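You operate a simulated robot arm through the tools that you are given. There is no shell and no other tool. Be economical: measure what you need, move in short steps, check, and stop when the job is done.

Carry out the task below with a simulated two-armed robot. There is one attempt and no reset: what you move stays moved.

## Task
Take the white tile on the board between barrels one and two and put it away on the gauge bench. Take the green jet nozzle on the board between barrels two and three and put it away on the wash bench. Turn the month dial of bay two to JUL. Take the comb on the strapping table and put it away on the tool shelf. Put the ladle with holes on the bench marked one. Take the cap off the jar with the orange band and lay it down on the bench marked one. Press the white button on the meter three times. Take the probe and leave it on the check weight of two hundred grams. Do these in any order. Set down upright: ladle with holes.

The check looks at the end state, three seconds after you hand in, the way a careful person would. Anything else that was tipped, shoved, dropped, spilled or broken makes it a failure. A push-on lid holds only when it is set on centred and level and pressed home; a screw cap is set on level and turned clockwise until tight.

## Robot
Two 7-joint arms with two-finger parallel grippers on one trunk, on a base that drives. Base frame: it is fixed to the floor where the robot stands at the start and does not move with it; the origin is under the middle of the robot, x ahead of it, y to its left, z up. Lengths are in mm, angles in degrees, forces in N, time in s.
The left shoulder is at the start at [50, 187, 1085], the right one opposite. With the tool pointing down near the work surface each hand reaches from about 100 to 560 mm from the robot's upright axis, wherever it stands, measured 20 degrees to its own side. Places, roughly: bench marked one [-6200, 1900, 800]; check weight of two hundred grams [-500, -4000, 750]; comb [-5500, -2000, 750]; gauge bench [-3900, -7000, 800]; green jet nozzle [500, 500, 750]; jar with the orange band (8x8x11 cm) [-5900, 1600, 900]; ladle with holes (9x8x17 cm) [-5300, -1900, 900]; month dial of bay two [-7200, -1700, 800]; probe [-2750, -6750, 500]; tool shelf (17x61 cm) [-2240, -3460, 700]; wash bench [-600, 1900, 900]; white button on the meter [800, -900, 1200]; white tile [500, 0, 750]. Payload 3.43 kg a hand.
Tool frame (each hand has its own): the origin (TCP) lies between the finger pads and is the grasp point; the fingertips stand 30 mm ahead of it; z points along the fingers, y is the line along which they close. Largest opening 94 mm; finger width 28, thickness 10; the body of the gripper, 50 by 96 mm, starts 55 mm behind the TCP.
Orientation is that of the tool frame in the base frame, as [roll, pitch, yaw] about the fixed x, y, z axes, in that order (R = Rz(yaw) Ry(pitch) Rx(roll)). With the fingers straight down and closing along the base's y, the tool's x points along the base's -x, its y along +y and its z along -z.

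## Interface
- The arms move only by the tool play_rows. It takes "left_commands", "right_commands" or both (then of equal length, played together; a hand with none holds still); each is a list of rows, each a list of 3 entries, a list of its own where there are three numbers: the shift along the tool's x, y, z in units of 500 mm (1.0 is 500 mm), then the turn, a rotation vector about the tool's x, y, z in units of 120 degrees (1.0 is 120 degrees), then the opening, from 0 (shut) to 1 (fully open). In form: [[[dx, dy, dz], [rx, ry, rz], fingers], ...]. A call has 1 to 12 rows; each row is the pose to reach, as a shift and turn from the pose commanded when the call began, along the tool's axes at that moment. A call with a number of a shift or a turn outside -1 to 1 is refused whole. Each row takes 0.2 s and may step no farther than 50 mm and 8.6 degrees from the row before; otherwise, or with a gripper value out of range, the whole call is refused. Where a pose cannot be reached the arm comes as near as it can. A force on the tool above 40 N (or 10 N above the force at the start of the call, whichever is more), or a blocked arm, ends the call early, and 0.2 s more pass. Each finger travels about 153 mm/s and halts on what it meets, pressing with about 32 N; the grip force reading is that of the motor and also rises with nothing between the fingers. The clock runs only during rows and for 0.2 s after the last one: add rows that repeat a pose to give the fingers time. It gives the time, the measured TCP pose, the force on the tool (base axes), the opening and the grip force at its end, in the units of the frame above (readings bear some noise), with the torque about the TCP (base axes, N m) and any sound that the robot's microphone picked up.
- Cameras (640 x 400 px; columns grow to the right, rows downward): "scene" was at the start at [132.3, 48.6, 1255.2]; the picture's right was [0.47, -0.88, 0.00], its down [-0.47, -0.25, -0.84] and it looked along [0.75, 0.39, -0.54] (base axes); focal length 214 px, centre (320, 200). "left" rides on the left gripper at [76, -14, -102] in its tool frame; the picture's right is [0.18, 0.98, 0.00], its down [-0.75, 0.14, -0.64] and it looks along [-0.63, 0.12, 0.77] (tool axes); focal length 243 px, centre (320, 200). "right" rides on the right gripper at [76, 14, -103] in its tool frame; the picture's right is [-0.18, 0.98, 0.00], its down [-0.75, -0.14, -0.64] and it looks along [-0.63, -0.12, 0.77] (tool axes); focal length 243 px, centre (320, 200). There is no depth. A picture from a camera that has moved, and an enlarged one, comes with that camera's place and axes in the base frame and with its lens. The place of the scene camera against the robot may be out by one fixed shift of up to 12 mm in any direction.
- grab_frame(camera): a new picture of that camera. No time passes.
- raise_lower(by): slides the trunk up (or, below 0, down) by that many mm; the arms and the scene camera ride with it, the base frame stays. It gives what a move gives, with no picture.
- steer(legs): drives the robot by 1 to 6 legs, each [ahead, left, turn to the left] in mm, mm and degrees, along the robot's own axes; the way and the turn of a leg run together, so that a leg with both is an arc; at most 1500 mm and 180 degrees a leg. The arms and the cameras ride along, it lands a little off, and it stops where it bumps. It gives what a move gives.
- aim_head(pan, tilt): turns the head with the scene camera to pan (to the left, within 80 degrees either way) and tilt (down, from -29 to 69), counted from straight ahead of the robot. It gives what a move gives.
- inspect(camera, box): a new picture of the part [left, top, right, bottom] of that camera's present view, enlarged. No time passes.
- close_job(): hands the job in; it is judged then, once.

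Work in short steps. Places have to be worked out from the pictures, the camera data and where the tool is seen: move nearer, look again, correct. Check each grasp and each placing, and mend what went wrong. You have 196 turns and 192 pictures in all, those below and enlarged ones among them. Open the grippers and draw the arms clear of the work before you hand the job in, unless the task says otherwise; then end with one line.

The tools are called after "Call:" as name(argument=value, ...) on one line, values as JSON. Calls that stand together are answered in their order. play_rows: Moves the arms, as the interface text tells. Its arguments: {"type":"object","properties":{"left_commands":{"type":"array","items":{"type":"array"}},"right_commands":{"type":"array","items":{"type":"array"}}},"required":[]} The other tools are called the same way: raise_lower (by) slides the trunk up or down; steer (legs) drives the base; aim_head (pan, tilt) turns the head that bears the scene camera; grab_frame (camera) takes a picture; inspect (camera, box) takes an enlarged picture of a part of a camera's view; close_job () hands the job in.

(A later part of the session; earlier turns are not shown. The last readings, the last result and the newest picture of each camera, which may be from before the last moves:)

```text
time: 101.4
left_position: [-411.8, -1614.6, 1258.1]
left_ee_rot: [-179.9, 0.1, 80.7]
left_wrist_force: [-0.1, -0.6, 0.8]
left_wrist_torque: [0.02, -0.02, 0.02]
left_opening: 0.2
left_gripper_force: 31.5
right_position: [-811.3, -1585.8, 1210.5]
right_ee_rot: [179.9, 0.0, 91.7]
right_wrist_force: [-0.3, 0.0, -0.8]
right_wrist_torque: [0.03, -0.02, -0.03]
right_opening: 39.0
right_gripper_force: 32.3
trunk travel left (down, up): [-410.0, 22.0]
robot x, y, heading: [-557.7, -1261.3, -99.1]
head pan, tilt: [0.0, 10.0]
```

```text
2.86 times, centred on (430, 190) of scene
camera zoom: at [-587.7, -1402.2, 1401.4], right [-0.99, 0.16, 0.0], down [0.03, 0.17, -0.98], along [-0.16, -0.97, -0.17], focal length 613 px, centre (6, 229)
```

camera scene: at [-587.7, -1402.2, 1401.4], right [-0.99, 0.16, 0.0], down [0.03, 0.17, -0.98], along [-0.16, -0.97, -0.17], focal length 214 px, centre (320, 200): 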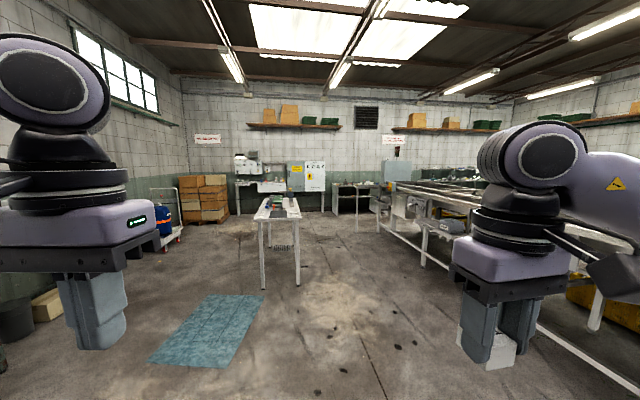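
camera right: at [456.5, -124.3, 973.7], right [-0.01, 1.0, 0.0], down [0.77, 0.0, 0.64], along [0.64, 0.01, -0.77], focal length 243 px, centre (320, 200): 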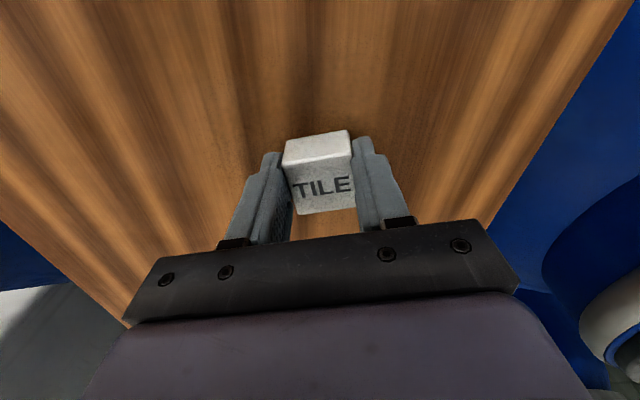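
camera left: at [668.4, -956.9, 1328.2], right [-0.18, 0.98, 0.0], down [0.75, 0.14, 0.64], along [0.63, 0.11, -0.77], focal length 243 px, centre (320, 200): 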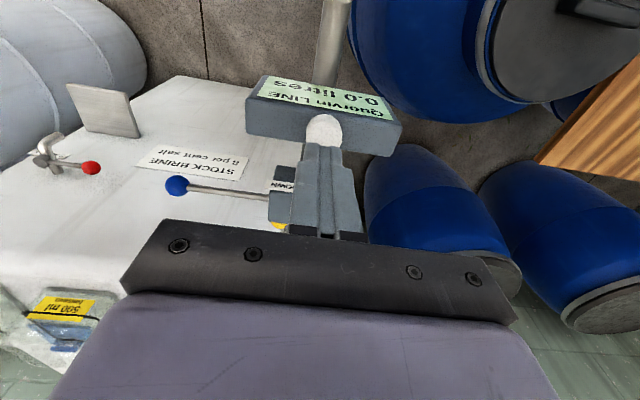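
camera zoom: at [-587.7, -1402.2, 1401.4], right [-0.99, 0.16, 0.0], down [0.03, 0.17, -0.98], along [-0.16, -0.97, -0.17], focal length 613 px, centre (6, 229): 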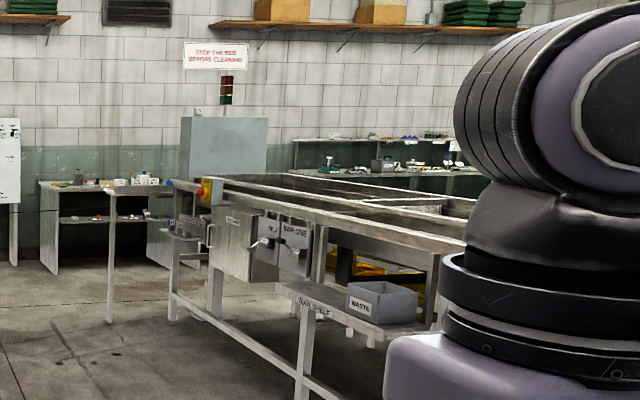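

I'll drive down the aisle at x≈-1600 toward the back benches, holding the tile.

Call:
steer(legs=[[0, 0, 9], [1050, -1050, 0], [1500, 0, 0], [1500, 0, 0], [300, 0, 0]])

Call:
aim_head(pan=-30, tilt=15)

Call:
grab_frame(camera="scene")

```text
time: 127.3
left_position: [-1406.2, -5917.5, 1258.0]
left_ee_rot: [180.0, 0.1, 90.4]
left_wrist_force: [0.2, 0.0, 0.3]
left_wrist_torque: [0.03, -0.03, -0.01]
left_opening: 0.0
left_gripper_force: 32.3
right_position: [-1807.0, -5956.6, 1210.1]
right_ee_rot: [180.0, -0.1, 101.5]
right_wrist_force: [0.5, -0.1, -0.8]
right_wrist_torque: [0.05, -0.01, 0.0]
right_opening: 39.2
right_gripper_force: 32.1
trunk travel left (down, up): [-410.0, 22.0]
robot x, y, heading: [-1612.7, -5589.4, -89.8]
head pan, tilt: [0.0, 10.0]
```

```text
time: 128.2
left_position: [-1405.6, -5916.8, 1257.2]
left_ee_rot: [180.0, 0.2, 90.3]
left_wrist_force: [-0.1, -0.6, 0.0]
left_wrist_torque: [-0.03, 0.01, 0.0]
left_opening: 0.0
left_gripper_force: 31.5
right_position: [-1806.4, -5956.4, 1208.7]
right_ee_rot: [180.0, 0.0, 101.6]
right_wrist_force: [-0.7, 0.0, -2.0]
right_wrist_torque: [0.05, -0.01, 0.03]
right_opening: 39.2
right_gripper_force: 32.1
trunk travel left (down, up): [-410.0, 22.0]
robot x, y, heading: [-1614.1, -5592.8, -89.6]
head pan, tilt: [-30.0, 15.0]
```

```text
134 pictures are left
camera scene: at [-1662.7, -5724.7, 1393.3], right [-0.87, 0.49, 0.0], down [0.13, 0.23, -0.97], along [-0.48, -0.84, -0.26], focal length 214 px, centre (320, 200)
```

scene: 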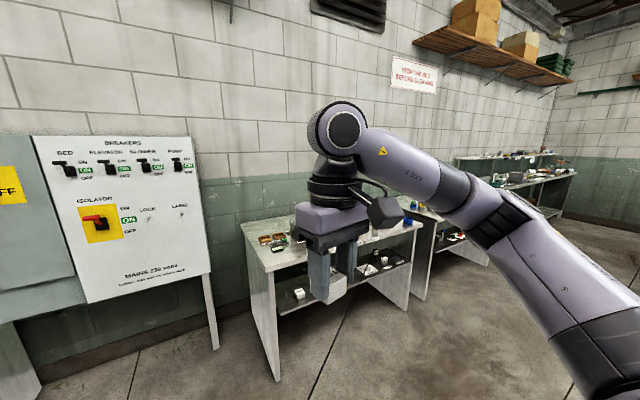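

Bench with two shelves is ahead-right. Shift right 700 mm and forward 350 to view it.

Call:
steer(legs=[[300, -750, 0]])

Call:
aim_head(pan=0, tilt=35)

Call:
grab_frame(camera="scene")

Call:
aim_head(pan=-45, tilt=20)

Call:
grab_frame(camera="scene")

```text
time: 135.4
left_position: [-2178.1, -6216.1, 1257.6]
left_ee_rot: [179.9, 0.1, 89.6]
left_wrist_force: [-1.0, 0.5, -0.4]
left_wrist_torque: [-0.04, 0.0, -0.02]
left_opening: 0.3
left_gripper_force: 32.2
right_position: [-2577.8, -6250.3, 1210.3]
right_ee_rot: [179.9, 0.0, 100.7]
right_wrist_force: [0.1, 0.3, -1.6]
right_wrist_torque: [0.01, -0.01, -0.02]
right_opening: 39.1
right_gripper_force: 31.9
trunk travel left (down, up): [-410.0, 22.0]
robot x, y, heading: [-2375.5, -5891.5, -90.4]
head pan, tilt: [-30.0, 15.0]
```

```text
time: 136.3
left_position: [-2178.1, -6217.0, 1258.0]
left_ee_rot: [-179.9, 0.1, 89.6]
left_wrist_force: [0.8, 0.3, 0.2]
left_wrist_torque: [-0.04, 0.02, -0.02]
left_opening: 0.0
left_gripper_force: 32.3
right_position: [-2578.6, -6250.8, 1209.2]
right_ee_rot: [179.9, 0.0, 100.7]
right_wrist_force: [0.1, -0.7, -1.4]
right_wrist_torque: [0.01, 0.02, 0.01]
right_opening: 39.5
right_gripper_force: 32.3
trunk travel left (down, up): [-410.0, 22.0]
robot x, y, heading: [-2378.1, -5885.7, -90.5]
head pan, tilt: [0.0, 35.0]
```

```text
133 pictures are left
camera scene: at [-2384.4, -6028.6, 1361.4], right [-1.0, 0.01, 0.0], down [0.0, 0.57, -0.82], along [-0.01, -0.82, -0.57], focal length 214 px, centre (320, 200)
```

scene: 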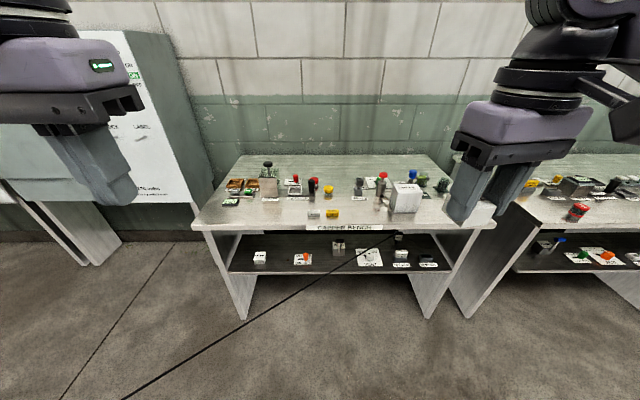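

```text
time: 137.4
left_position: [-2177.1, -6217.0, 1258.8]
left_ee_rot: [179.9, 0.0, 89.7]
left_wrist_force: [0.0, 0.1, -0.4]
left_wrist_torque: [0.0, 0.02, 0.0]
left_opening: 0.1
left_gripper_force: 32.0
right_position: [-2577.3, -6251.3, 1211.2]
right_ee_rot: [179.9, 0.0, 100.7]
right_wrist_force: [-0.7, -0.5, -1.7]
right_wrist_torque: [0.02, 0.01, 0.02]
right_opening: 39.2
right_gripper_force: 32.3
trunk travel left (down, up): [-410.0, 22.0]
robot x, y, heading: [-2379.0, -5887.1, -90.4]
head pan, tilt: [-45.0, 20.0]
```

```text
132 pictures are left
camera scene: at [-2450.0, -6006.0, 1385.1], right [-0.7, 0.71, 0.0], down [0.24, 0.24, -0.94], along [-0.67, -0.66, -0.34], focal length 214 px, centre (320, 200)
```

scene: 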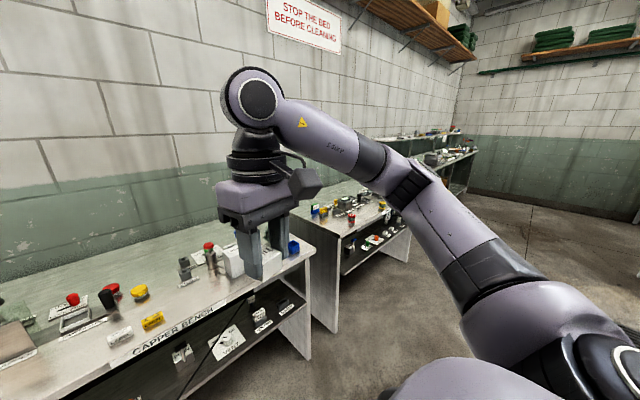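

First bench is "CAPPER BENCH". There's a black cable running to its lower shelf — probably the probe's. Zoom in.

Call:
aim_head(pan=0, tilt=30)

Call:
inspect(camera="scene", box=[220, 170, 480, 300])

Call:
inspect(camera="scene", box=[480, 170, 640, 300])

```text
time: 138.6
left_position: [-2177.7, -6216.8, 1257.3]
left_ee_rot: [-180.0, 0.0, 89.7]
left_wrist_force: [-0.6, -0.8, 0.2]
left_wrist_torque: [0.0, -0.01, 0.02]
left_opening: 0.3
left_gripper_force: 32.0
right_position: [-2577.3, -6249.8, 1210.6]
right_ee_rot: [179.8, 0.1, 100.7]
right_wrist_force: [-0.2, -0.1, -0.1]
right_wrist_torque: [0.03, -0.03, 0.01]
right_opening: 39.3
right_gripper_force: 32.1
trunk travel left (down, up): [-410.0, 22.0]
robot x, y, heading: [-2378.3, -5887.8, -90.3]
head pan, tilt: [0.0, 30.0]
```

```text
2.46 times, centred on (350, 235) of scene
camera zoom: at [-2384.4, -6030.9, 1369.1], right [-1.0, 0.01, 0.0], down [0.0, 0.5, -0.87], along [-0.01, -0.87, -0.5], focal length 528 px, centre (246, 114)
```

zoom: 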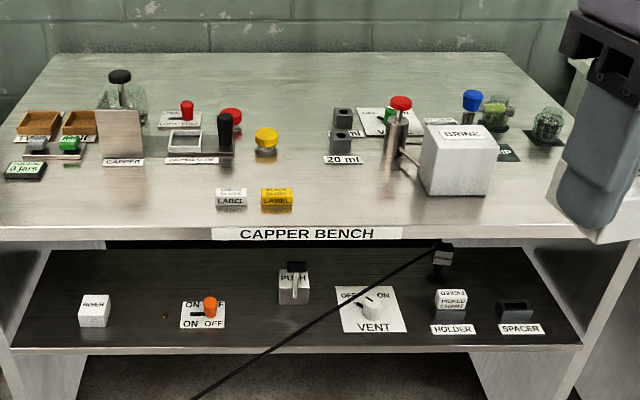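

```text
3.08 times, centred on (560, 235) of scene
camera zoom: at [-2384.4, -6030.9, 1369.1], right [-1.0, 0.01, 0.0], down [0.0, 0.5, -0.87], along [-0.01, -0.87, -0.5], focal length 660 px, centre (-418, 92)
```

zoom: 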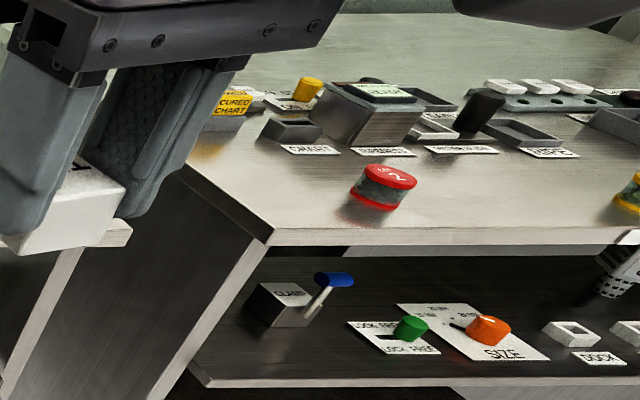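

The probe is the black box "PROBE" on the capper bench's lower shelf, with a cable. First deliver the tile: shift right 1350 mm to view the gauge bench.

Call:
steer(legs=[[0, -1350, 0]])

Call:
grab_frame(camera="scene")

```text
time: 150.6
left_position: [-3531.6, -6208.6, 1257.2]
left_ee_rot: [180.0, 0.1, 89.6]
left_wrist_force: [-0.2, 0.4, -0.3]
left_wrist_torque: [0.04, 0.01, 0.03]
left_opening: 0.1
left_gripper_force: 32.3
right_position: [-3932.4, -6242.8, 1211.0]
right_ee_rot: [179.9, 0.0, 100.7]
right_wrist_force: [0.1, -0.1, -1.5]
right_wrist_torque: [0.0, 0.01, 0.01]
right_opening: 39.2
right_gripper_force: 31.6
trunk travel left (down, up): [-410.0, 22.0]
robot x, y, heading: [-3734.8, -5881.0, -90.2]
head pan, tilt: [0.0, 30.0]
```

```text
129 pictures are left
camera scene: at [-3738.9, -6022.6, 1369.1], right [-1.0, 0.01, 0.0], down [0.0, 0.5, -0.87], along [0.0, -0.87, -0.5], focal length 214 px, centre (320, 200)
```

scene: 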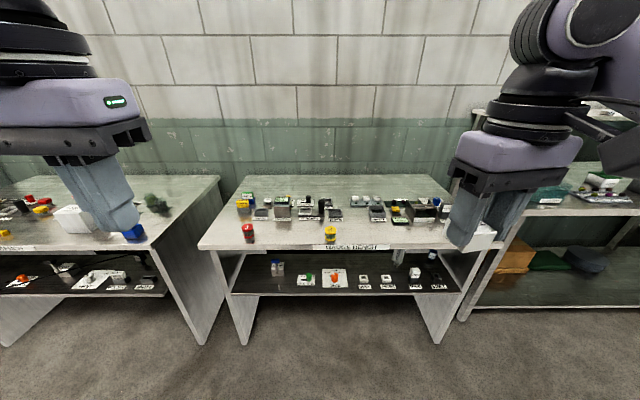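

Zoom on the middle and right benches' labels.

Call:
inspect(camera="scene", box=[200, 180, 470, 300])

Call:
aim_head(pan=-35, tilt=25)

Call:
grab_frame(camera="scene")

```text
2.37 times, centred on (335, 240) of scene
camera zoom: at [-3738.9, -6022.6, 1369.1], right [-1.0, 0.01, 0.0], down [0.0, 0.5, -0.87], along [0.0, -0.87, -0.5], focal length 508 px, centre (284, 105)
```

zoom: 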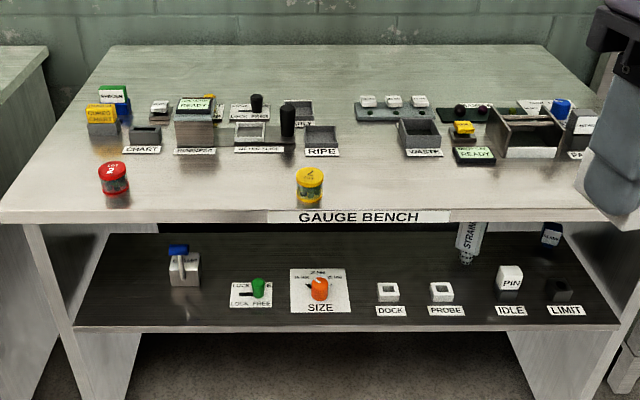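

```text
time: 151.7
left_position: [-3532.3, -6208.9, 1257.1]
left_ee_rot: [180.0, 0.2, 89.5]
left_wrist_force: [-1.0, 0.6, 1.3]
left_wrist_torque: [0.0, 0.0, -0.01]
left_opening: 0.0
left_gripper_force: 32.0
right_position: [-3931.9, -6243.4, 1208.6]
right_ee_rot: [-180.0, 0.0, 100.7]
right_wrist_force: [-0.2, -0.5, -0.8]
right_wrist_torque: [0.02, 0.0, 0.0]
right_opening: 39.2
right_gripper_force: 31.9
trunk travel left (down, up): [-410.0, 22.0]
robot x, y, heading: [-3730.8, -5881.0, -90.4]
head pan, tilt: [-35.0, 25.0]
```

```text
127 pictures are left
camera scene: at [-3791.6, -6007.4, 1377.1], right [-0.82, 0.58, 0.0], down [0.24, 0.35, -0.91], along [-0.52, -0.74, -0.42], focal length 214 px, centre (320, 200)
```

scene: 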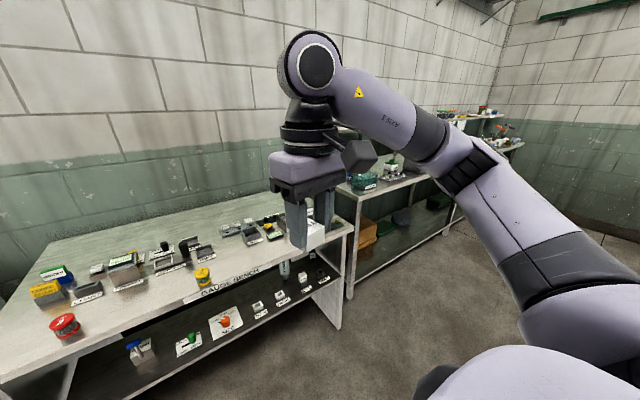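

This is the gauge bench. Zoom in closer on its labels to find the tile's place.

Call:
aim_head(pan=0, tilt=30)

Call:
inspect(camera="scene", box=[225, 185, 345, 255])

Call:
inspect(camera="scene", box=[340, 185, 460, 255])

```text
time: 152.7
left_position: [-3530.9, -6208.7, 1257.2]
left_ee_rot: [-179.9, 0.1, 89.7]
left_wrist_force: [0.1, 0.1, 0.2]
left_wrist_torque: [-0.01, 0.0, -0.02]
left_opening: 0.0
left_gripper_force: 32.2
right_position: [-3932.2, -6242.1, 1210.3]
right_ee_rot: [180.0, 0.0, 100.7]
right_wrist_force: [-0.5, -0.2, -1.5]
right_wrist_torque: [0.0, 0.05, 0.01]
right_opening: 39.0
right_gripper_force: 31.6
trunk travel left (down, up): [-410.0, 22.0]
robot x, y, heading: [-3729.7, -5882.8, -90.2]
head pan, tilt: [0.0, 30.0]
```

```text
5.33 times, centred on (285, 220) of scene
camera zoom: at [-3739.0, -6022.6, 1369.1], right [-1.0, 0.01, 0.0], down [0.0, 0.5, -0.87], along [-0.01, -0.87, -0.5], focal length 1144 px, centre (507, 93)
```

zoom: 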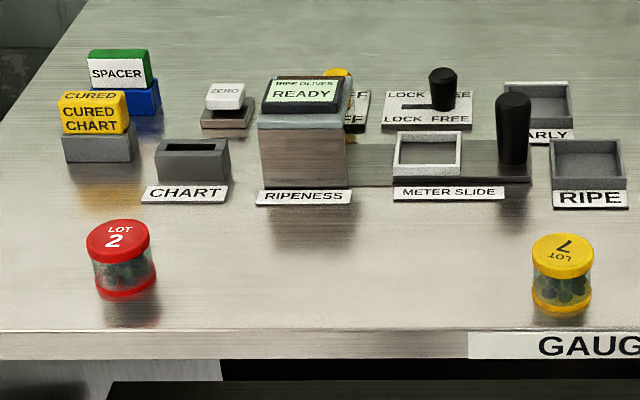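

```text
5.33 times, centred on (400, 220) of scene
camera zoom: at [-3739.0, -6022.6, 1369.1], right [-1.0, 0.01, 0.0], down [0.0, 0.5, -0.87], along [-0.01, -0.87, -0.5], focal length 1144 px, centre (-107, 93)
```

zoom: 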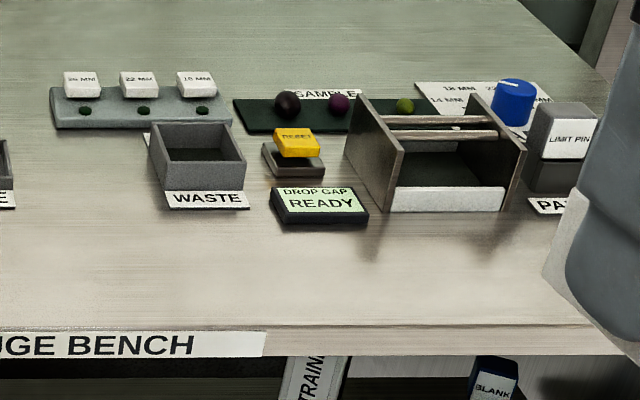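

No "TILE" place visible yet; part is hidden. Drive 230 mm closer and look down steeply.

Call:
steer(legs=[[230, -150, 0]])

Call:
aim_head(pan=0, tilt=40)

Call:
grab_frame(camera="scene")

Call:
grab_frame(camera="right")

Call:
grab_frame(camera="left")

```text
time: 154.6
left_position: [-3683.4, -6430.5, 1257.7]
left_ee_rot: [180.0, 0.1, 89.6]
left_wrist_force: [0.5, 0.8, 0.3]
left_wrist_torque: [0.01, -0.01, 0.04]
left_opening: 0.0
left_gripper_force: 32.2
right_position: [-4084.6, -6464.8, 1210.3]
right_ee_rot: [179.8, 0.0, 100.7]
right_wrist_force: [0.0, 0.0, -1.0]
right_wrist_torque: [0.01, -0.01, 0.04]
right_opening: 39.0
right_gripper_force: 32.2
trunk travel left (down, up): [-410.0, 22.0]
robot x, y, heading: [-3888.6, -6100.1, -90.4]
head pan, tilt: [0.0, 30.0]
```

```text
time: 155.3
left_position: [-3684.3, -6430.3, 1257.5]
left_ee_rot: [-179.9, 0.1, 89.7]
left_wrist_force: [-0.1, 0.7, 0.0]
left_wrist_torque: [0.02, 0.01, 0.0]
left_opening: 0.0
left_gripper_force: 32.2
right_position: [-4083.2, -6464.0, 1211.0]
right_ee_rot: [179.9, 0.0, 100.8]
right_wrist_force: [-0.3, -0.2, -0.1]
right_wrist_torque: [-0.02, 0.04, -0.04]
right_opening: 39.1
right_gripper_force: 31.9
trunk travel left (down, up): [-410.0, 22.0]
robot x, y, heading: [-3884.9, -6100.6, -90.4]
head pan, tilt: [0.0, 40.0]
```

```text
124 pictures are left
camera scene: at [-3890.8, -6239.0, 1353.8], right [-1.0, 0.01, 0.0], down [0.0, 0.64, -0.77], along [-0.01, -0.77, -0.64], focal length 214 px, centre (320, 200)
```

scene: 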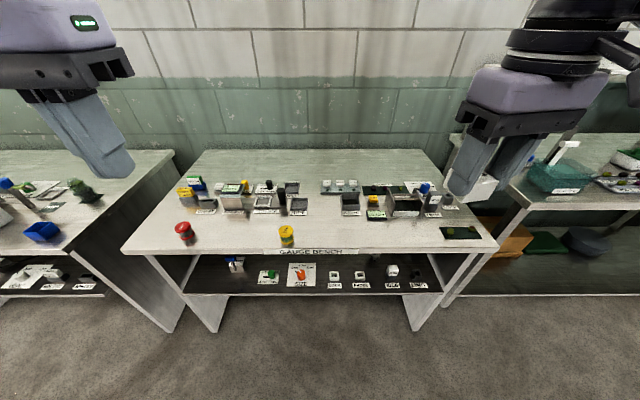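

```text
123 pictures are left
camera right: at [-4083.9, -6386.1, 1313.8], right [1.0, 0.0, 0.0], down [0.0, -0.77, 0.64], along [0.0, -0.64, -0.77], focal length 243 px, centre (320, 200)
```

right: 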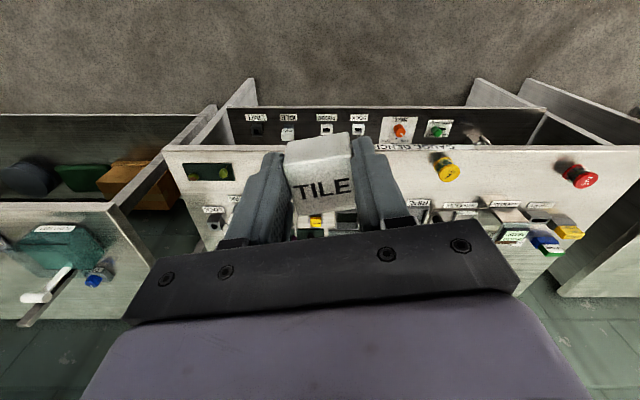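

```text
122 pictures are left
camera left: at [-3698.4, -6354.1, 1360.8], right [0.98, 0.18, 0.0], down [0.14, -0.75, 0.64], along [0.11, -0.63, -0.77], focal length 243 px, centre (320, 200)
```

left: 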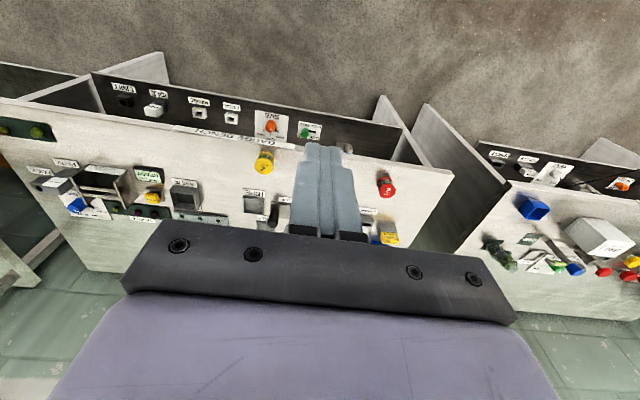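

Zoom into the bench from the scene camera at this steeper angle, all three thirds.

Call:
inspect(camera="scene", box=[165, 165, 325, 265])

Call:
inspect(camera="scene", box=[320, 165, 480, 265])

```text
4.00 times, centred on (245, 215) of scene
camera zoom: at [-3890.8, -6239.0, 1353.8], right [-1.0, 0.01, 0.0], down [0.0, 0.64, -0.77], along [-0.01, -0.77, -0.64], focal length 858 px, centre (620, 140)
```

zoom: 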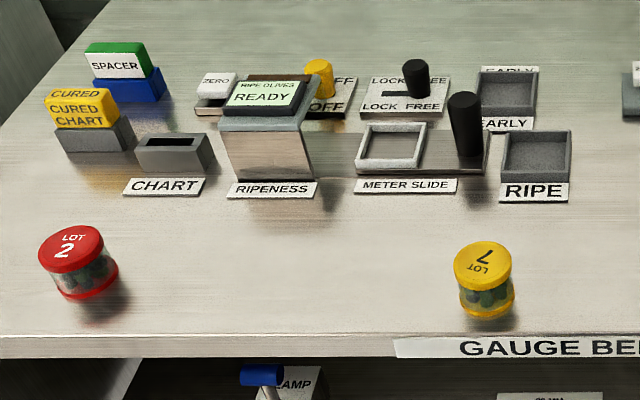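

```text
4.00 times, centred on (400, 215) of scene
camera zoom: at [-3890.8, -6239.0, 1353.8], right [-1.0, 0.01, 0.0], down [0.0, 0.64, -0.77], along [-0.01, -0.77, -0.64], focal length 858 px, centre (0, 140)
```

zoom: 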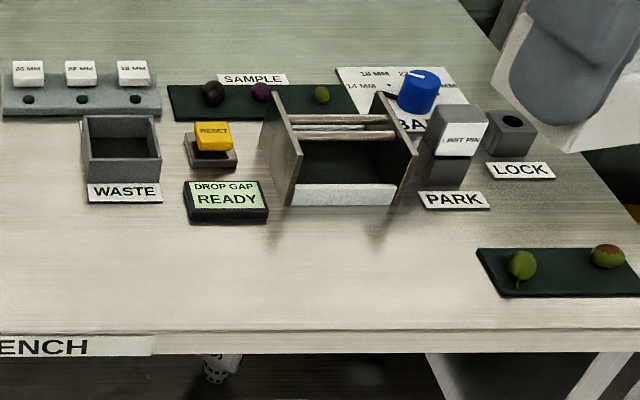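

Check the lower shelf holders' labels too.

Call:
inspect(camera="scene", box=[220, 245, 340, 305])

Call:
inspect(camera="scene", box=[320, 245, 440, 305])

```text
5.33 times, centred on (280, 275) of scene
camera zoom: at [-3890.8, -6239.0, 1353.8], right [-1.0, 0.01, 0.0], down [0.0, 0.64, -0.77], along [-0.01, -0.77, -0.64], focal length 1144 px, centre (533, -200)
```

zoom: 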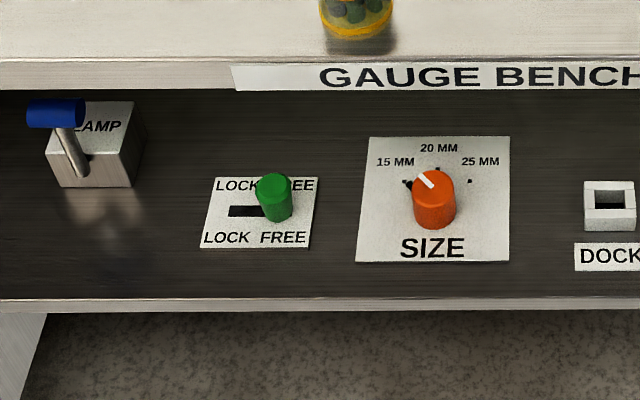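

```text
5.33 times, centred on (380, 275) of scene
camera zoom: at [-3890.8, -6239.0, 1353.8], right [-1.0, 0.01, 0.0], down [0.0, 0.64, -0.77], along [-0.01, -0.77, -0.64], focal length 1144 px, centre (0, -200)
```

zoom: 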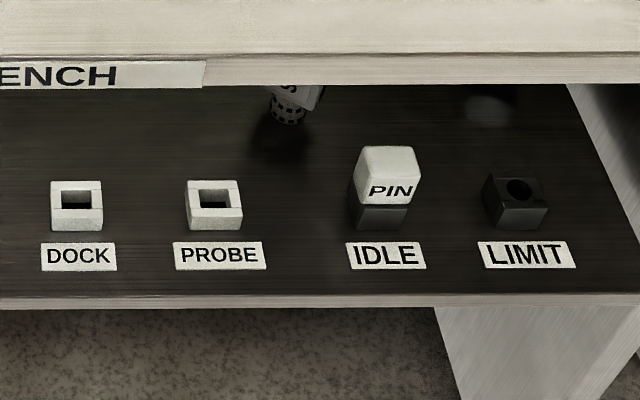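

The tile (39 mm) matches the white frame of the METER SLIDE beside the ripeness meter—the natural nest. I move to get it in reach of the right hand.

Call:
steer(legs=[[0, 320, 0], [180, 0, 0]])

Call:
aim_head(pan=0, tilt=50)

Call:
grab_frame(camera="scene")

```text
time: 159.8
left_position: [-3364.7, -6613.1, 1258.2]
left_ee_rot: [-179.9, 0.1, 89.7]
left_wrist_force: [0.6, -0.5, -0.5]
left_wrist_torque: [0.03, 0.0, 0.0]
left_opening: 0.0
left_gripper_force: 32.6
right_position: [-3765.6, -6648.4, 1209.9]
right_ee_rot: [180.0, -0.1, 100.7]
right_wrist_force: [0.7, 0.0, -0.9]
right_wrist_torque: [0.04, -0.01, -0.03]
right_opening: 39.2
right_gripper_force: 31.8
trunk travel left (down, up): [-410.0, 22.0]
robot x, y, heading: [-3569.1, -6283.8, -90.4]
head pan, tilt: [0.0, 40.0]
```

```text
time: 160.6
left_position: [-3365.4, -6613.9, 1258.3]
left_ee_rot: [-180.0, 0.1, 89.7]
left_wrist_force: [0.3, 0.3, 0.5]
left_wrist_torque: [0.01, 0.02, 0.02]
left_opening: 0.1
left_gripper_force: 32.2
right_position: [-3764.2, -6647.4, 1210.4]
right_ee_rot: [179.9, 0.0, 100.8]
right_wrist_force: [0.1, 0.0, -1.8]
right_wrist_torque: [0.03, 0.02, 0.0]
right_opening: 39.0
right_gripper_force: 31.9
trunk travel left (down, up): [-410.0, 22.0]
robot x, y, heading: [-3568.5, -6280.8, -90.4]
head pan, tilt: [0.0, 50.0]
```

```text
117 pictures are left
camera scene: at [-3572.0, -6414.1, 1339.6], right [-1.0, 0.01, 0.0], down [0.0, 0.77, -0.64], along [0.0, -0.64, -0.77], focal length 214 px, centre (320, 200)
```

scene: 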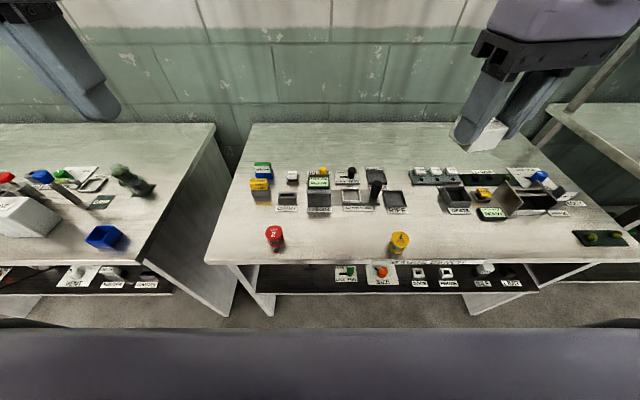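

Drive 40 mm closer and lower the trunk 115 mm; then move the tile above the frame.

Call:
steer(legs=[[40, 0, 0]])

Call:
raise_lower(by=-110)

Call:
grab_frame(camera="right")

```text
time: 161.4
left_position: [-3363.9, -6654.7, 1256.9]
left_ee_rot: [-180.0, -0.1, 89.7]
left_wrist_force: [-0.6, 0.1, -0.6]
left_wrist_torque: [0.01, 0.02, 0.01]
left_opening: 0.1
left_gripper_force: 32.3
right_position: [-3765.1, -6688.4, 1209.8]
right_ee_rot: [179.8, -0.1, 100.8]
right_wrist_force: [-0.6, 0.4, -0.9]
right_wrist_torque: [0.05, 0.01, 0.02]
right_opening: 39.3
right_gripper_force: 32.3
trunk travel left (down, up): [-410.0, 22.0]
robot x, y, heading: [-3569.8, -6326.2, -90.3]
head pan, tilt: [0.0, 50.0]
```

```text
time: 162.9
left_position: [-3364.5, -6651.6, 1147.5]
left_ee_rot: [-180.0, 0.1, 89.7]
left_wrist_force: [0.8, -0.3, -0.2]
left_wrist_torque: [0.03, 0.04, 0.02]
left_opening: 0.0
left_gripper_force: 32.2
right_position: [-3764.9, -6686.3, 1100.2]
right_ee_rot: [179.9, 0.0, 100.8]
right_wrist_force: [0.0, 0.2, -0.5]
right_wrist_torque: [0.0, 0.04, 0.0]
right_opening: 39.3
right_gripper_force: 32.1
trunk travel left (down, up): [-300.0, 132.0]
robot x, y, heading: [-3569.6, -6326.0, -90.3]
head pan, tilt: [0.0, 50.0]
```

```text
116 pictures are left
camera right: at [-3765.1, -6608.3, 1203.9], right [1.0, 0.0, 0.0], down [0.0, -0.77, 0.64], along [0.0, -0.64, -0.77], focal length 243 px, centre (320, 200)
```

right: 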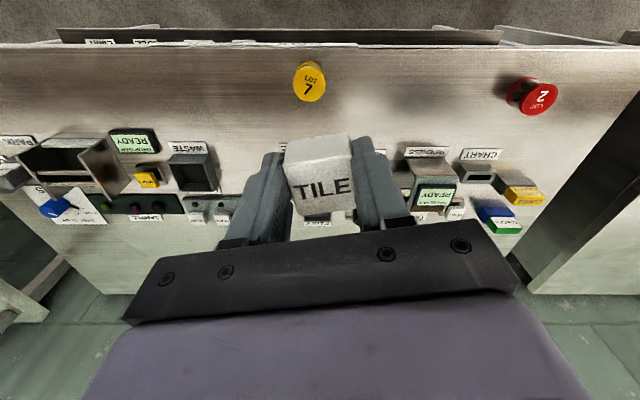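

Move the tile above the estimated frame centre (-3687,-6850) and square the yaw.

Call:
play_rows(right_commands=[[[-0.07, 0.018, 0.052], [0, 0, 0.018], 0], [[-0.14, 0.037, 0.104], [0, 0, 0.036], 0], [[-0.211, 0.055, 0.156], [0, 0, 0.054], 0], [[-0.281, 0.074, 0.208], [0, 0, 0.072], 0], [[-0.351, 0.092, 0.26], [0, 0, 0.09], 0], [[-0.351, 0.092, 0.26], [0, 0, 0.09], 0]])

Call:
grab_frame(camera="right")

Call:
inspect(camera="scene", box=[260, 140, 440, 260])

```text
time: 164.3
left_position: [-3365.7, -6652.6, 1147.6]
left_ee_rot: [-180.0, 0.1, 89.7]
left_wrist_force: [0.1, 0.1, -0.1]
left_wrist_torque: [0.04, 0.02, 0.0]
left_opening: 0.1
left_gripper_force: 32.5
right_position: [-3686.1, -6849.4, 968.3]
right_ee_rot: [179.8, 0.0, 90.0]
right_wrist_force: [0.4, 1.6, -1.2]
right_wrist_torque: [-0.02, 0.04, 0.02]
right_opening: 39.3
right_gripper_force: 32.6
trunk travel left (down, up): [-300.0, 132.0]
robot x, y, heading: [-3567.8, -6325.1, -90.4]
head pan, tilt: [0.0, 50.0]
```

```text
115 pictures are left
camera right: at [-3671.3, -6772.5, 1071.6], right [0.98, -0.18, 0.0], down [-0.14, -0.75, 0.64], along [-0.12, -0.63, -0.77], focal length 243 px, centre (320, 200)
```

right: 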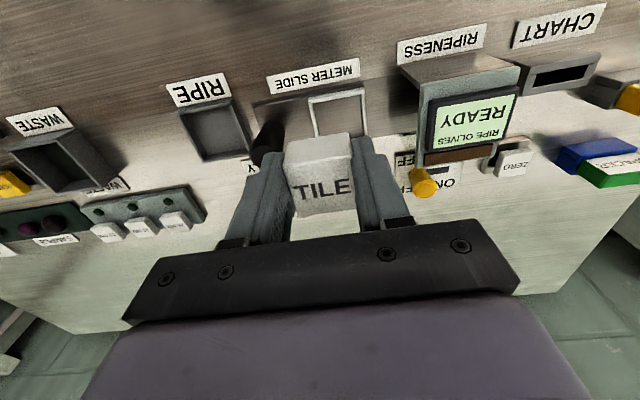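

```text
3.33 times, centred on (350, 200) of scene
camera zoom: at [-3572.3, -6453.1, 1229.6], right [-1.0, 0.01, 0.0], down [0.0, 0.77, -0.64], along [0.0, -0.64, -0.77], focal length 715 px, centre (220, 200)
```

zoom: 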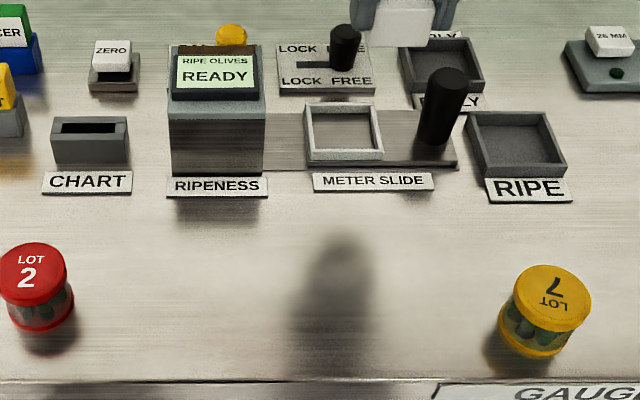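

Hand camera places the frame centre at about (-3672,-6871), bench at ~806. Shift and descend 60 mm, then recheck.

Call:
play_rows(right_commands=[[[-0.021, 0.014, 0.06], [0, 0, 0], 0], [[-0.042, 0.028, 0.11], [0, 0, 0], 0], [[-0.042, 0.028, 0.12], [0, 0, 0], 0], [[-0.042, 0.028, 0.12], [0, 0, 0], 0]])

Call:
grab_frame(camera="right")

Call:
inspect(camera="scene", box=[280, 130, 430, 230])

```text
time: 165.3
left_position: [-3364.4, -6651.6, 1147.7]
left_ee_rot: [180.0, 0.1, 89.7]
left_wrist_force: [0.5, 0.0, 0.4]
left_wrist_torque: [-0.01, 0.01, 0.04]
left_opening: 0.2
left_gripper_force: 31.5
right_position: [-3672.6, -6870.9, 908.8]
right_ee_rot: [-180.0, 0.0, 90.1]
right_wrist_force: [-0.5, 0.3, -1.2]
right_wrist_torque: [-0.01, -0.01, 0.0]
right_opening: 39.1
right_gripper_force: 32.1
trunk travel left (down, up): [-300.0, 132.0]
robot x, y, heading: [-3566.5, -6326.0, -90.2]
head pan, tilt: [0.0, 50.0]
```

```text
113 pictures are left
camera right: at [-3658.2, -6794.1, 1012.5], right [0.98, -0.18, 0.0], down [-0.14, -0.75, 0.64], along [-0.12, -0.63, -0.77], focal length 243 px, centre (320, 200)
```

right: 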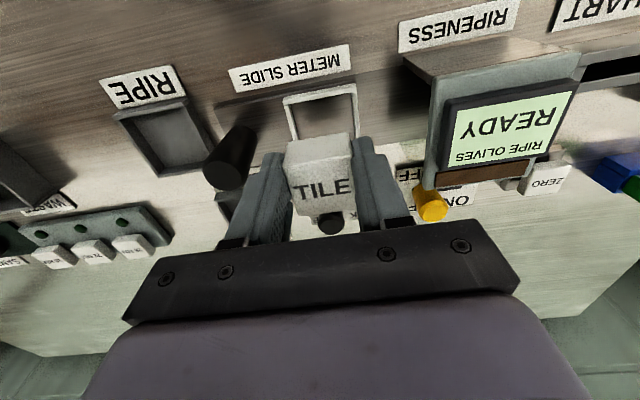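

```text
4.00 times, centred on (355, 180) of scene
camera zoom: at [-3572.1, -6453.2, 1229.6], right [-1.0, 0.01, 0.0], down [0.0, 0.77, -0.64], along [0.0, -0.64, -0.77], focal length 858 px, centre (180, 280)
```

zoom: 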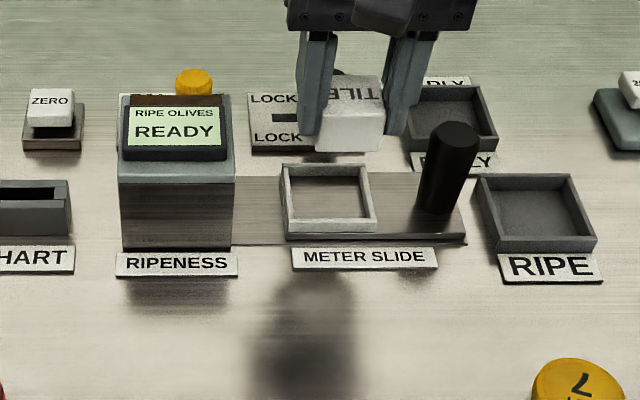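

Frame centre ≈ (-3669,-6872). Shift +4 mm in x, lower until the tile is just above the rim.

Call:
play_rows(right_commands=[[[-0.002, 0.008, 0.04], [0, 0, 0], 0], [[-0.002, 0.008, 0.086], [0, 0, 0], 0], [[-0.002, 0.008, 0.086], [0, 0, 0], 0]])

Call:
inspect(camera="scene", box=[310, 140, 410, 210])

Call:
inspect(camera="right", box=[240, 50, 400, 170])

```text
time: 166.1
left_position: [-3365.5, -6652.6, 1149.2]
left_ee_rot: [-180.0, 0.0, 89.7]
left_wrist_force: [0.0, 0.1, -0.1]
left_wrist_torque: [-0.03, -0.01, 0.03]
left_opening: 0.0
left_gripper_force: 31.5
right_position: [-3668.1, -6871.7, 868.4]
right_ee_rot: [179.9, 0.0, 90.0]
right_wrist_force: [0.0, 0.4, -1.8]
right_wrist_torque: [0.03, -0.01, 0.02]
right_opening: 39.4
right_gripper_force: 32.0
trunk travel left (down, up): [-300.0, 132.0]
robot x, y, heading: [-3562.4, -6326.8, -90.3]
head pan, tilt: [0.0, 50.0]
```

```text
5.71 times, centred on (360, 175) of scene
camera zoom: at [-3572.1, -6453.2, 1229.6], right [-1.0, 0.01, 0.0], down [0.0, 0.77, -0.64], along [0.0, -0.64, -0.77], focal length 1226 px, centre (91, 343)
```

zoom: 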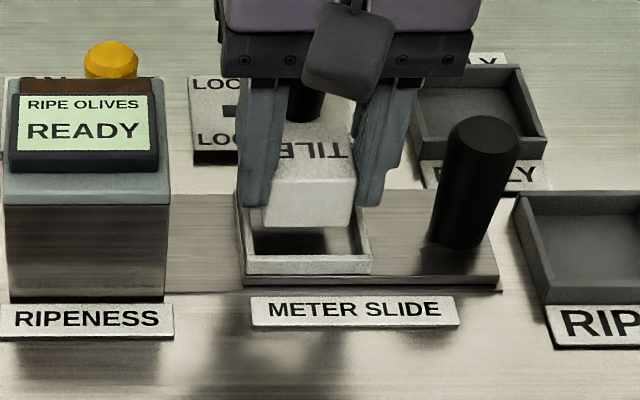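

```text
3.33 times, centred on (320, 110) of right
camera zoom: at [-3653.1, -6795.2, 970.7], right [0.98, -0.18, 0.0], down [-0.14, -0.75, 0.64], along [-0.12, -0.63, -0.77], focal length 809 px, centre (320, 500)
```

zoom: 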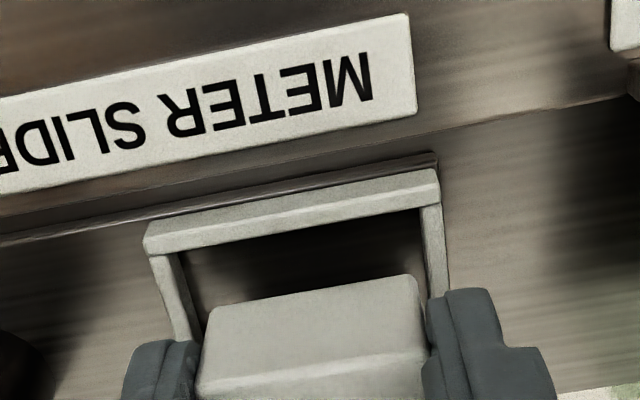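

Aligned: tile is within the frame outline with ~3 mm margins. Lower 12 mm and open slightly so the tile drops into the nest.

Call:
play_rows(right_commands=[[[0, -0.003, 0.012], [0, 0, 0], 0], [[0, -0.003, 0.026], [0, 0, 0], 0], [[0, -0.003, 0.026], [0, 0, 0], 0], [[0, -0.003, 0.026], [0, 0, 0], 0.6], [[0, -0.003, 0.026], [0, 0, 0], 0.6], [[0, -0.003, -0.04], [0, 0, 0], 0.6], [[0, -0.003, -0.12], [0, 0, 0], 0.6]])

Call:
inspect(camera="scene", box=[310, 140, 410, 210])

Call:
grab_frame(camera="right")

```text
time: 167.7
left_position: [-3364.3, -6652.5, 1148.2]
left_ee_rot: [-179.9, 0.1, 89.8]
left_wrist_force: [-1.2, 0.1, -0.3]
left_wrist_torque: [0.0, 0.0, 0.0]
left_opening: 0.1
left_gripper_force: 32.3
right_position: [-3670.4, -6870.3, 929.9]
right_ee_rot: [179.9, 0.0, 89.9]
right_wrist_force: [-0.3, 0.5, 1.1]
right_wrist_torque: [0.01, -0.05, -0.06]
right_opening: 56.3
right_gripper_force: 0.0
trunk travel left (down, up): [-300.0, 132.0]
robot x, y, heading: [-3567.1, -6328.0, -90.2]
head pan, tilt: [0.0, 50.0]
```

```text
5.71 times, centred on (360, 175) of scene
camera zoom: at [-3572.0, -6452.9, 1229.6], right [-1.0, 0.01, 0.0], down [0.0, 0.77, -0.64], along [0.0, -0.64, -0.77], focal length 1226 px, centre (91, 343)
```

zoom: 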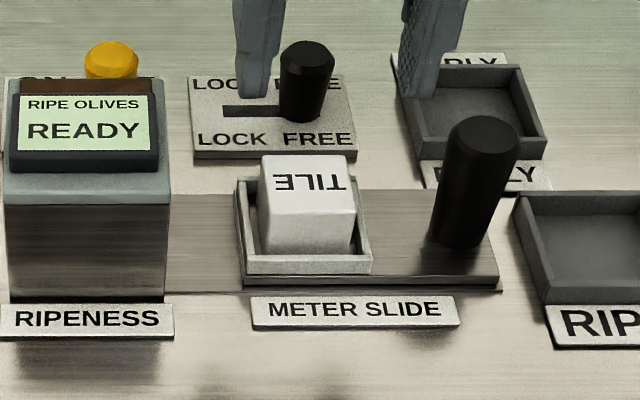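

```text
108 pictures are left
camera right: at [-3654.9, -6794.2, 1032.9], right [0.98, -0.18, 0.0], down [-0.14, -0.75, 0.64], along [-0.12, -0.63, -0.77], focal length 243 px, centre (320, 200)
```

right: 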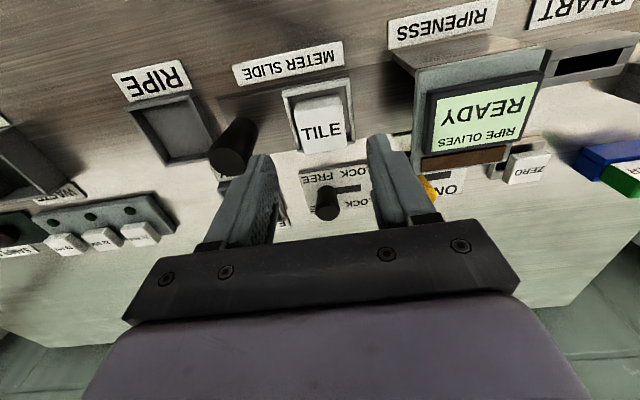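

Tile is in the meter-slide nest. Retract the right hand, back off, and shift left to the capper bench, staying right of the cable.

Call:
play_rows(right_commands=[[[0, 0, -0.1], [0, 0, 0], 0.6], [[0.06, 0, -0.17], [0, 0, 0], 0.6], [[0.13, -0.02, -0.24], [0, 0, 0], 0.6], [[0.21, -0.04, -0.29], [0, 0, 0], 0.6], [[0.29, -0.06, -0.34], [0, 0, 0], 0.6], [[0.37, -0.08, -0.38], [0, 0, 0], 0.6]])

Call:
steer(legs=[[-250, 0, 0], [0, 650, 0]])

Call:
aim_head(pan=0, tilt=35)

Call:
grab_frame(camera="scene")

```text
refused: row 3 steps farther than a row can; nothing moved
```

```text
time: 175.3
left_position: [-2704.2, -6404.5, 1147.8]
left_ee_rot: [180.0, 0.1, 90.2]
left_wrist_force: [0.4, -0.4, 0.2]
left_wrist_torque: [0.0, 0.01, -0.01]
left_opening: 0.0
left_gripper_force: 31.6
right_position: [-3007.3, -6626.1, 927.5]
right_ee_rot: [179.9, 0.0, 90.5]
right_wrist_force: [-0.2, 0.3, 1.0]
right_wrist_torque: [0.0, 0.01, -0.01]
right_opening: 56.4
right_gripper_force: 0.0
trunk travel left (down, up): [-300.0, 132.0]
robot x, y, heading: [-2910.8, -6075.2, -89.7]
head pan, tilt: [0.0, 50.0]
```

```text
time: 176.1
left_position: [-2704.8, -6404.4, 1147.3]
left_ee_rot: [-179.9, 0.2, 90.3]
left_wrist_force: [0.7, -0.1, 0.0]
left_wrist_torque: [0.0, 0.03, 0.04]
left_opening: 0.0
left_gripper_force: 31.5
right_position: [-3007.0, -6625.5, 928.9]
right_ee_rot: [180.0, 0.0, 90.6]
right_wrist_force: [-0.4, -0.5, 0.5]
right_wrist_torque: [0.01, 0.02, 0.01]
right_opening: 56.3
right_gripper_force: 0.1
trunk travel left (down, up): [-300.0, 132.0]
robot x, y, heading: [-2908.5, -6081.0, -89.7]
head pan, tilt: [0.0, 35.0]
```

```text
107 pictures are left
camera scene: at [-2913.5, -6217.5, 1251.3], right [-1.0, 0.0, 0.0], down [0.0, 0.57, -0.82], along [0.0, -0.82, -0.57], focal length 214 px, centre (320, 200)
```

scene: 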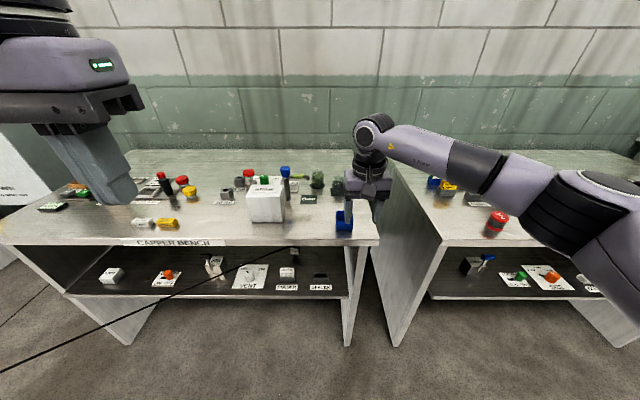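

The hand retraction was refused (one step too long), so the drive was with the hand low, but no contact was reported. Check the jars on the gauge bench and zoom on the probe.

Call:
inspect(camera="scene", box=[220, 230, 360, 310])

Call:
aim_head(pan=-60, tilt=25)

Call:
grab_frame(camera="scene")

```text
4.57 times, centred on (290, 270) of scene
camera zoom: at [-2913.5, -6217.5, 1251.3], right [-1.0, 0.0, 0.0], down [0.0, 0.57, -0.82], along [0.0, -0.82, -0.57], focal length 980 px, centre (457, -120)
```

zoom: 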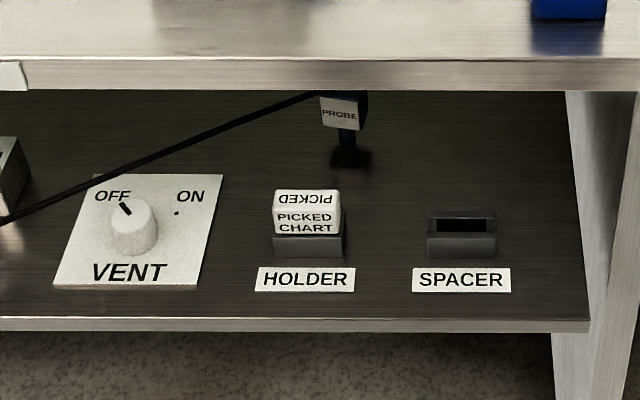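

```text
time: 177.4
left_position: [-2704.6, -6403.8, 1147.6]
left_ee_rot: [179.9, 0.2, 90.2]
left_wrist_force: [0.6, -0.1, 0.1]
left_wrist_torque: [0.0, 0.01, 0.01]
left_opening: 0.0
left_gripper_force: 32.3
right_position: [-3007.2, -6626.1, 929.7]
right_ee_rot: [179.8, 0.1, 90.5]
right_wrist_force: [0.3, 0.2, -0.5]
right_wrist_torque: [-0.03, 0.03, 0.0]
right_opening: 56.5
right_gripper_force: 0.0
trunk travel left (down, up): [-300.0, 132.0]
robot x, y, heading: [-2912.5, -6080.5, -89.6]
head pan, tilt: [-60.0, 25.0]
```

```text
105 pictures are left
camera scene: at [-2993.4, -6175.9, 1267.1], right [-0.5, 0.86, 0.0], down [0.36, 0.21, -0.91], along [-0.78, -0.46, -0.42], focal length 214 px, centre (320, 200)
```

scene: 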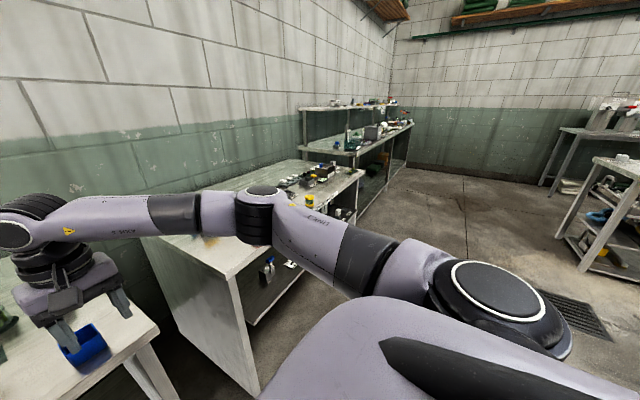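

Jars fine. The probe's head is at ≈(-2807,-6838,~565) inside the lower shelf, with a chart block in front, so I want the wrist camera on top: retract the right hand and test rolling it 180° about its axis.

Call:
play_rows(right_commands=[[[0, 0, -0.09], [0, 0, 0], 0.6], [[0.05, 0, -0.16], [0, 0, 0.07], 0.8], [[0.12, 0, -0.22], [0, 0, 0.14], 0.9], [[0.2, 0, -0.26], [0, 0, 0.21], 0.9], [[0.25, 0, -0.26], [0, 0, 0.28], 0.9], [[0.25, 0, -0.26], [0, 0, 0.35], 0.9], [[0.25, 0, -0.26], [0, 0, 0.42], 0.9], [[0.25, 0, -0.26], [0, 0, 0.49], 0.9], [[0.25, 0, -0.26], [0, 0, 0.56], 0.9], [[0.25, 0, -0.26], [0, 0, 0.63], 0.9], [[0.25, 0, -0.26], [0, 0, 0.7], 0.9], [[0.25, 0, -0.26], [0, 0, 0.75], 0.9]])

```text
time: 180.0
left_position: [-2704.2, -6403.2, 1147.3]
left_ee_rot: [180.0, 0.1, 90.3]
left_wrist_force: [0.3, -0.4, 0.0]
left_wrist_torque: [-0.02, 0.0, -0.02]
left_opening: 0.1
left_gripper_force: 32.0
right_position: [-3008.9, -6500.9, 1058.8]
right_ee_rot: [-179.9, -0.1, 0.4]
right_wrist_force: [0.0, -1.1, 0.3]
right_wrist_torque: [-0.01, 0.0, 0.02]
right_opening: 84.8
right_gripper_force: 0.0
trunk travel left (down, up): [-300.0, 132.0]
robot x, y, heading: [-2906.5, -6081.2, -89.7]
head pan, tilt: [-60.0, 25.0]
```

90° reached. Continue another 90°.

Call:
play_rows(right_commands=[[[0, 0, 0], [0, 0, 0.07], 0.9], [[0, 0, 0], [0, 0, 0.14], 0.9], [[0, 0, 0], [0, 0, 0.21], 0.9], [[0, 0, 0], [0, 0, 0.28], 0.9], [[0, 0, 0], [0, 0, 0.35], 0.9], [[0, 0, 0], [0, 0, 0.42], 0.9], [[0, 0, 0], [0, 0, 0.49], 0.9], [[0, 0, 0], [0, 0, 0.56], 0.9], [[0, 0, 0], [0, 0, 0.63], 0.9], [[0, 0, 0], [0, 0, 0.7], 0.9], [[0, 0, 0], [0, 0, 0.75], 0.9]])

```text
time: 182.4
left_position: [-2703.9, -6403.3, 1148.3]
left_ee_rot: [-180.0, 0.1, 90.2]
left_wrist_force: [-0.3, 0.5, 0.8]
left_wrist_torque: [0.02, 0.03, -0.02]
left_opening: 0.0
left_gripper_force: 32.0
right_position: [-3008.6, -6500.5, 1058.2]
right_ee_rot: [180.0, 0.0, -89.6]
right_wrist_force: [-0.3, -0.2, 0.4]
right_wrist_torque: [0.02, -0.03, 0.01]
right_opening: 84.5
right_gripper_force: 0.0
trunk travel left (down, up): [-300.0, 132.0]
robot x, y, heading: [-2908.3, -6076.8, -89.5]
head pan, tilt: [-60.0, 25.0]
```

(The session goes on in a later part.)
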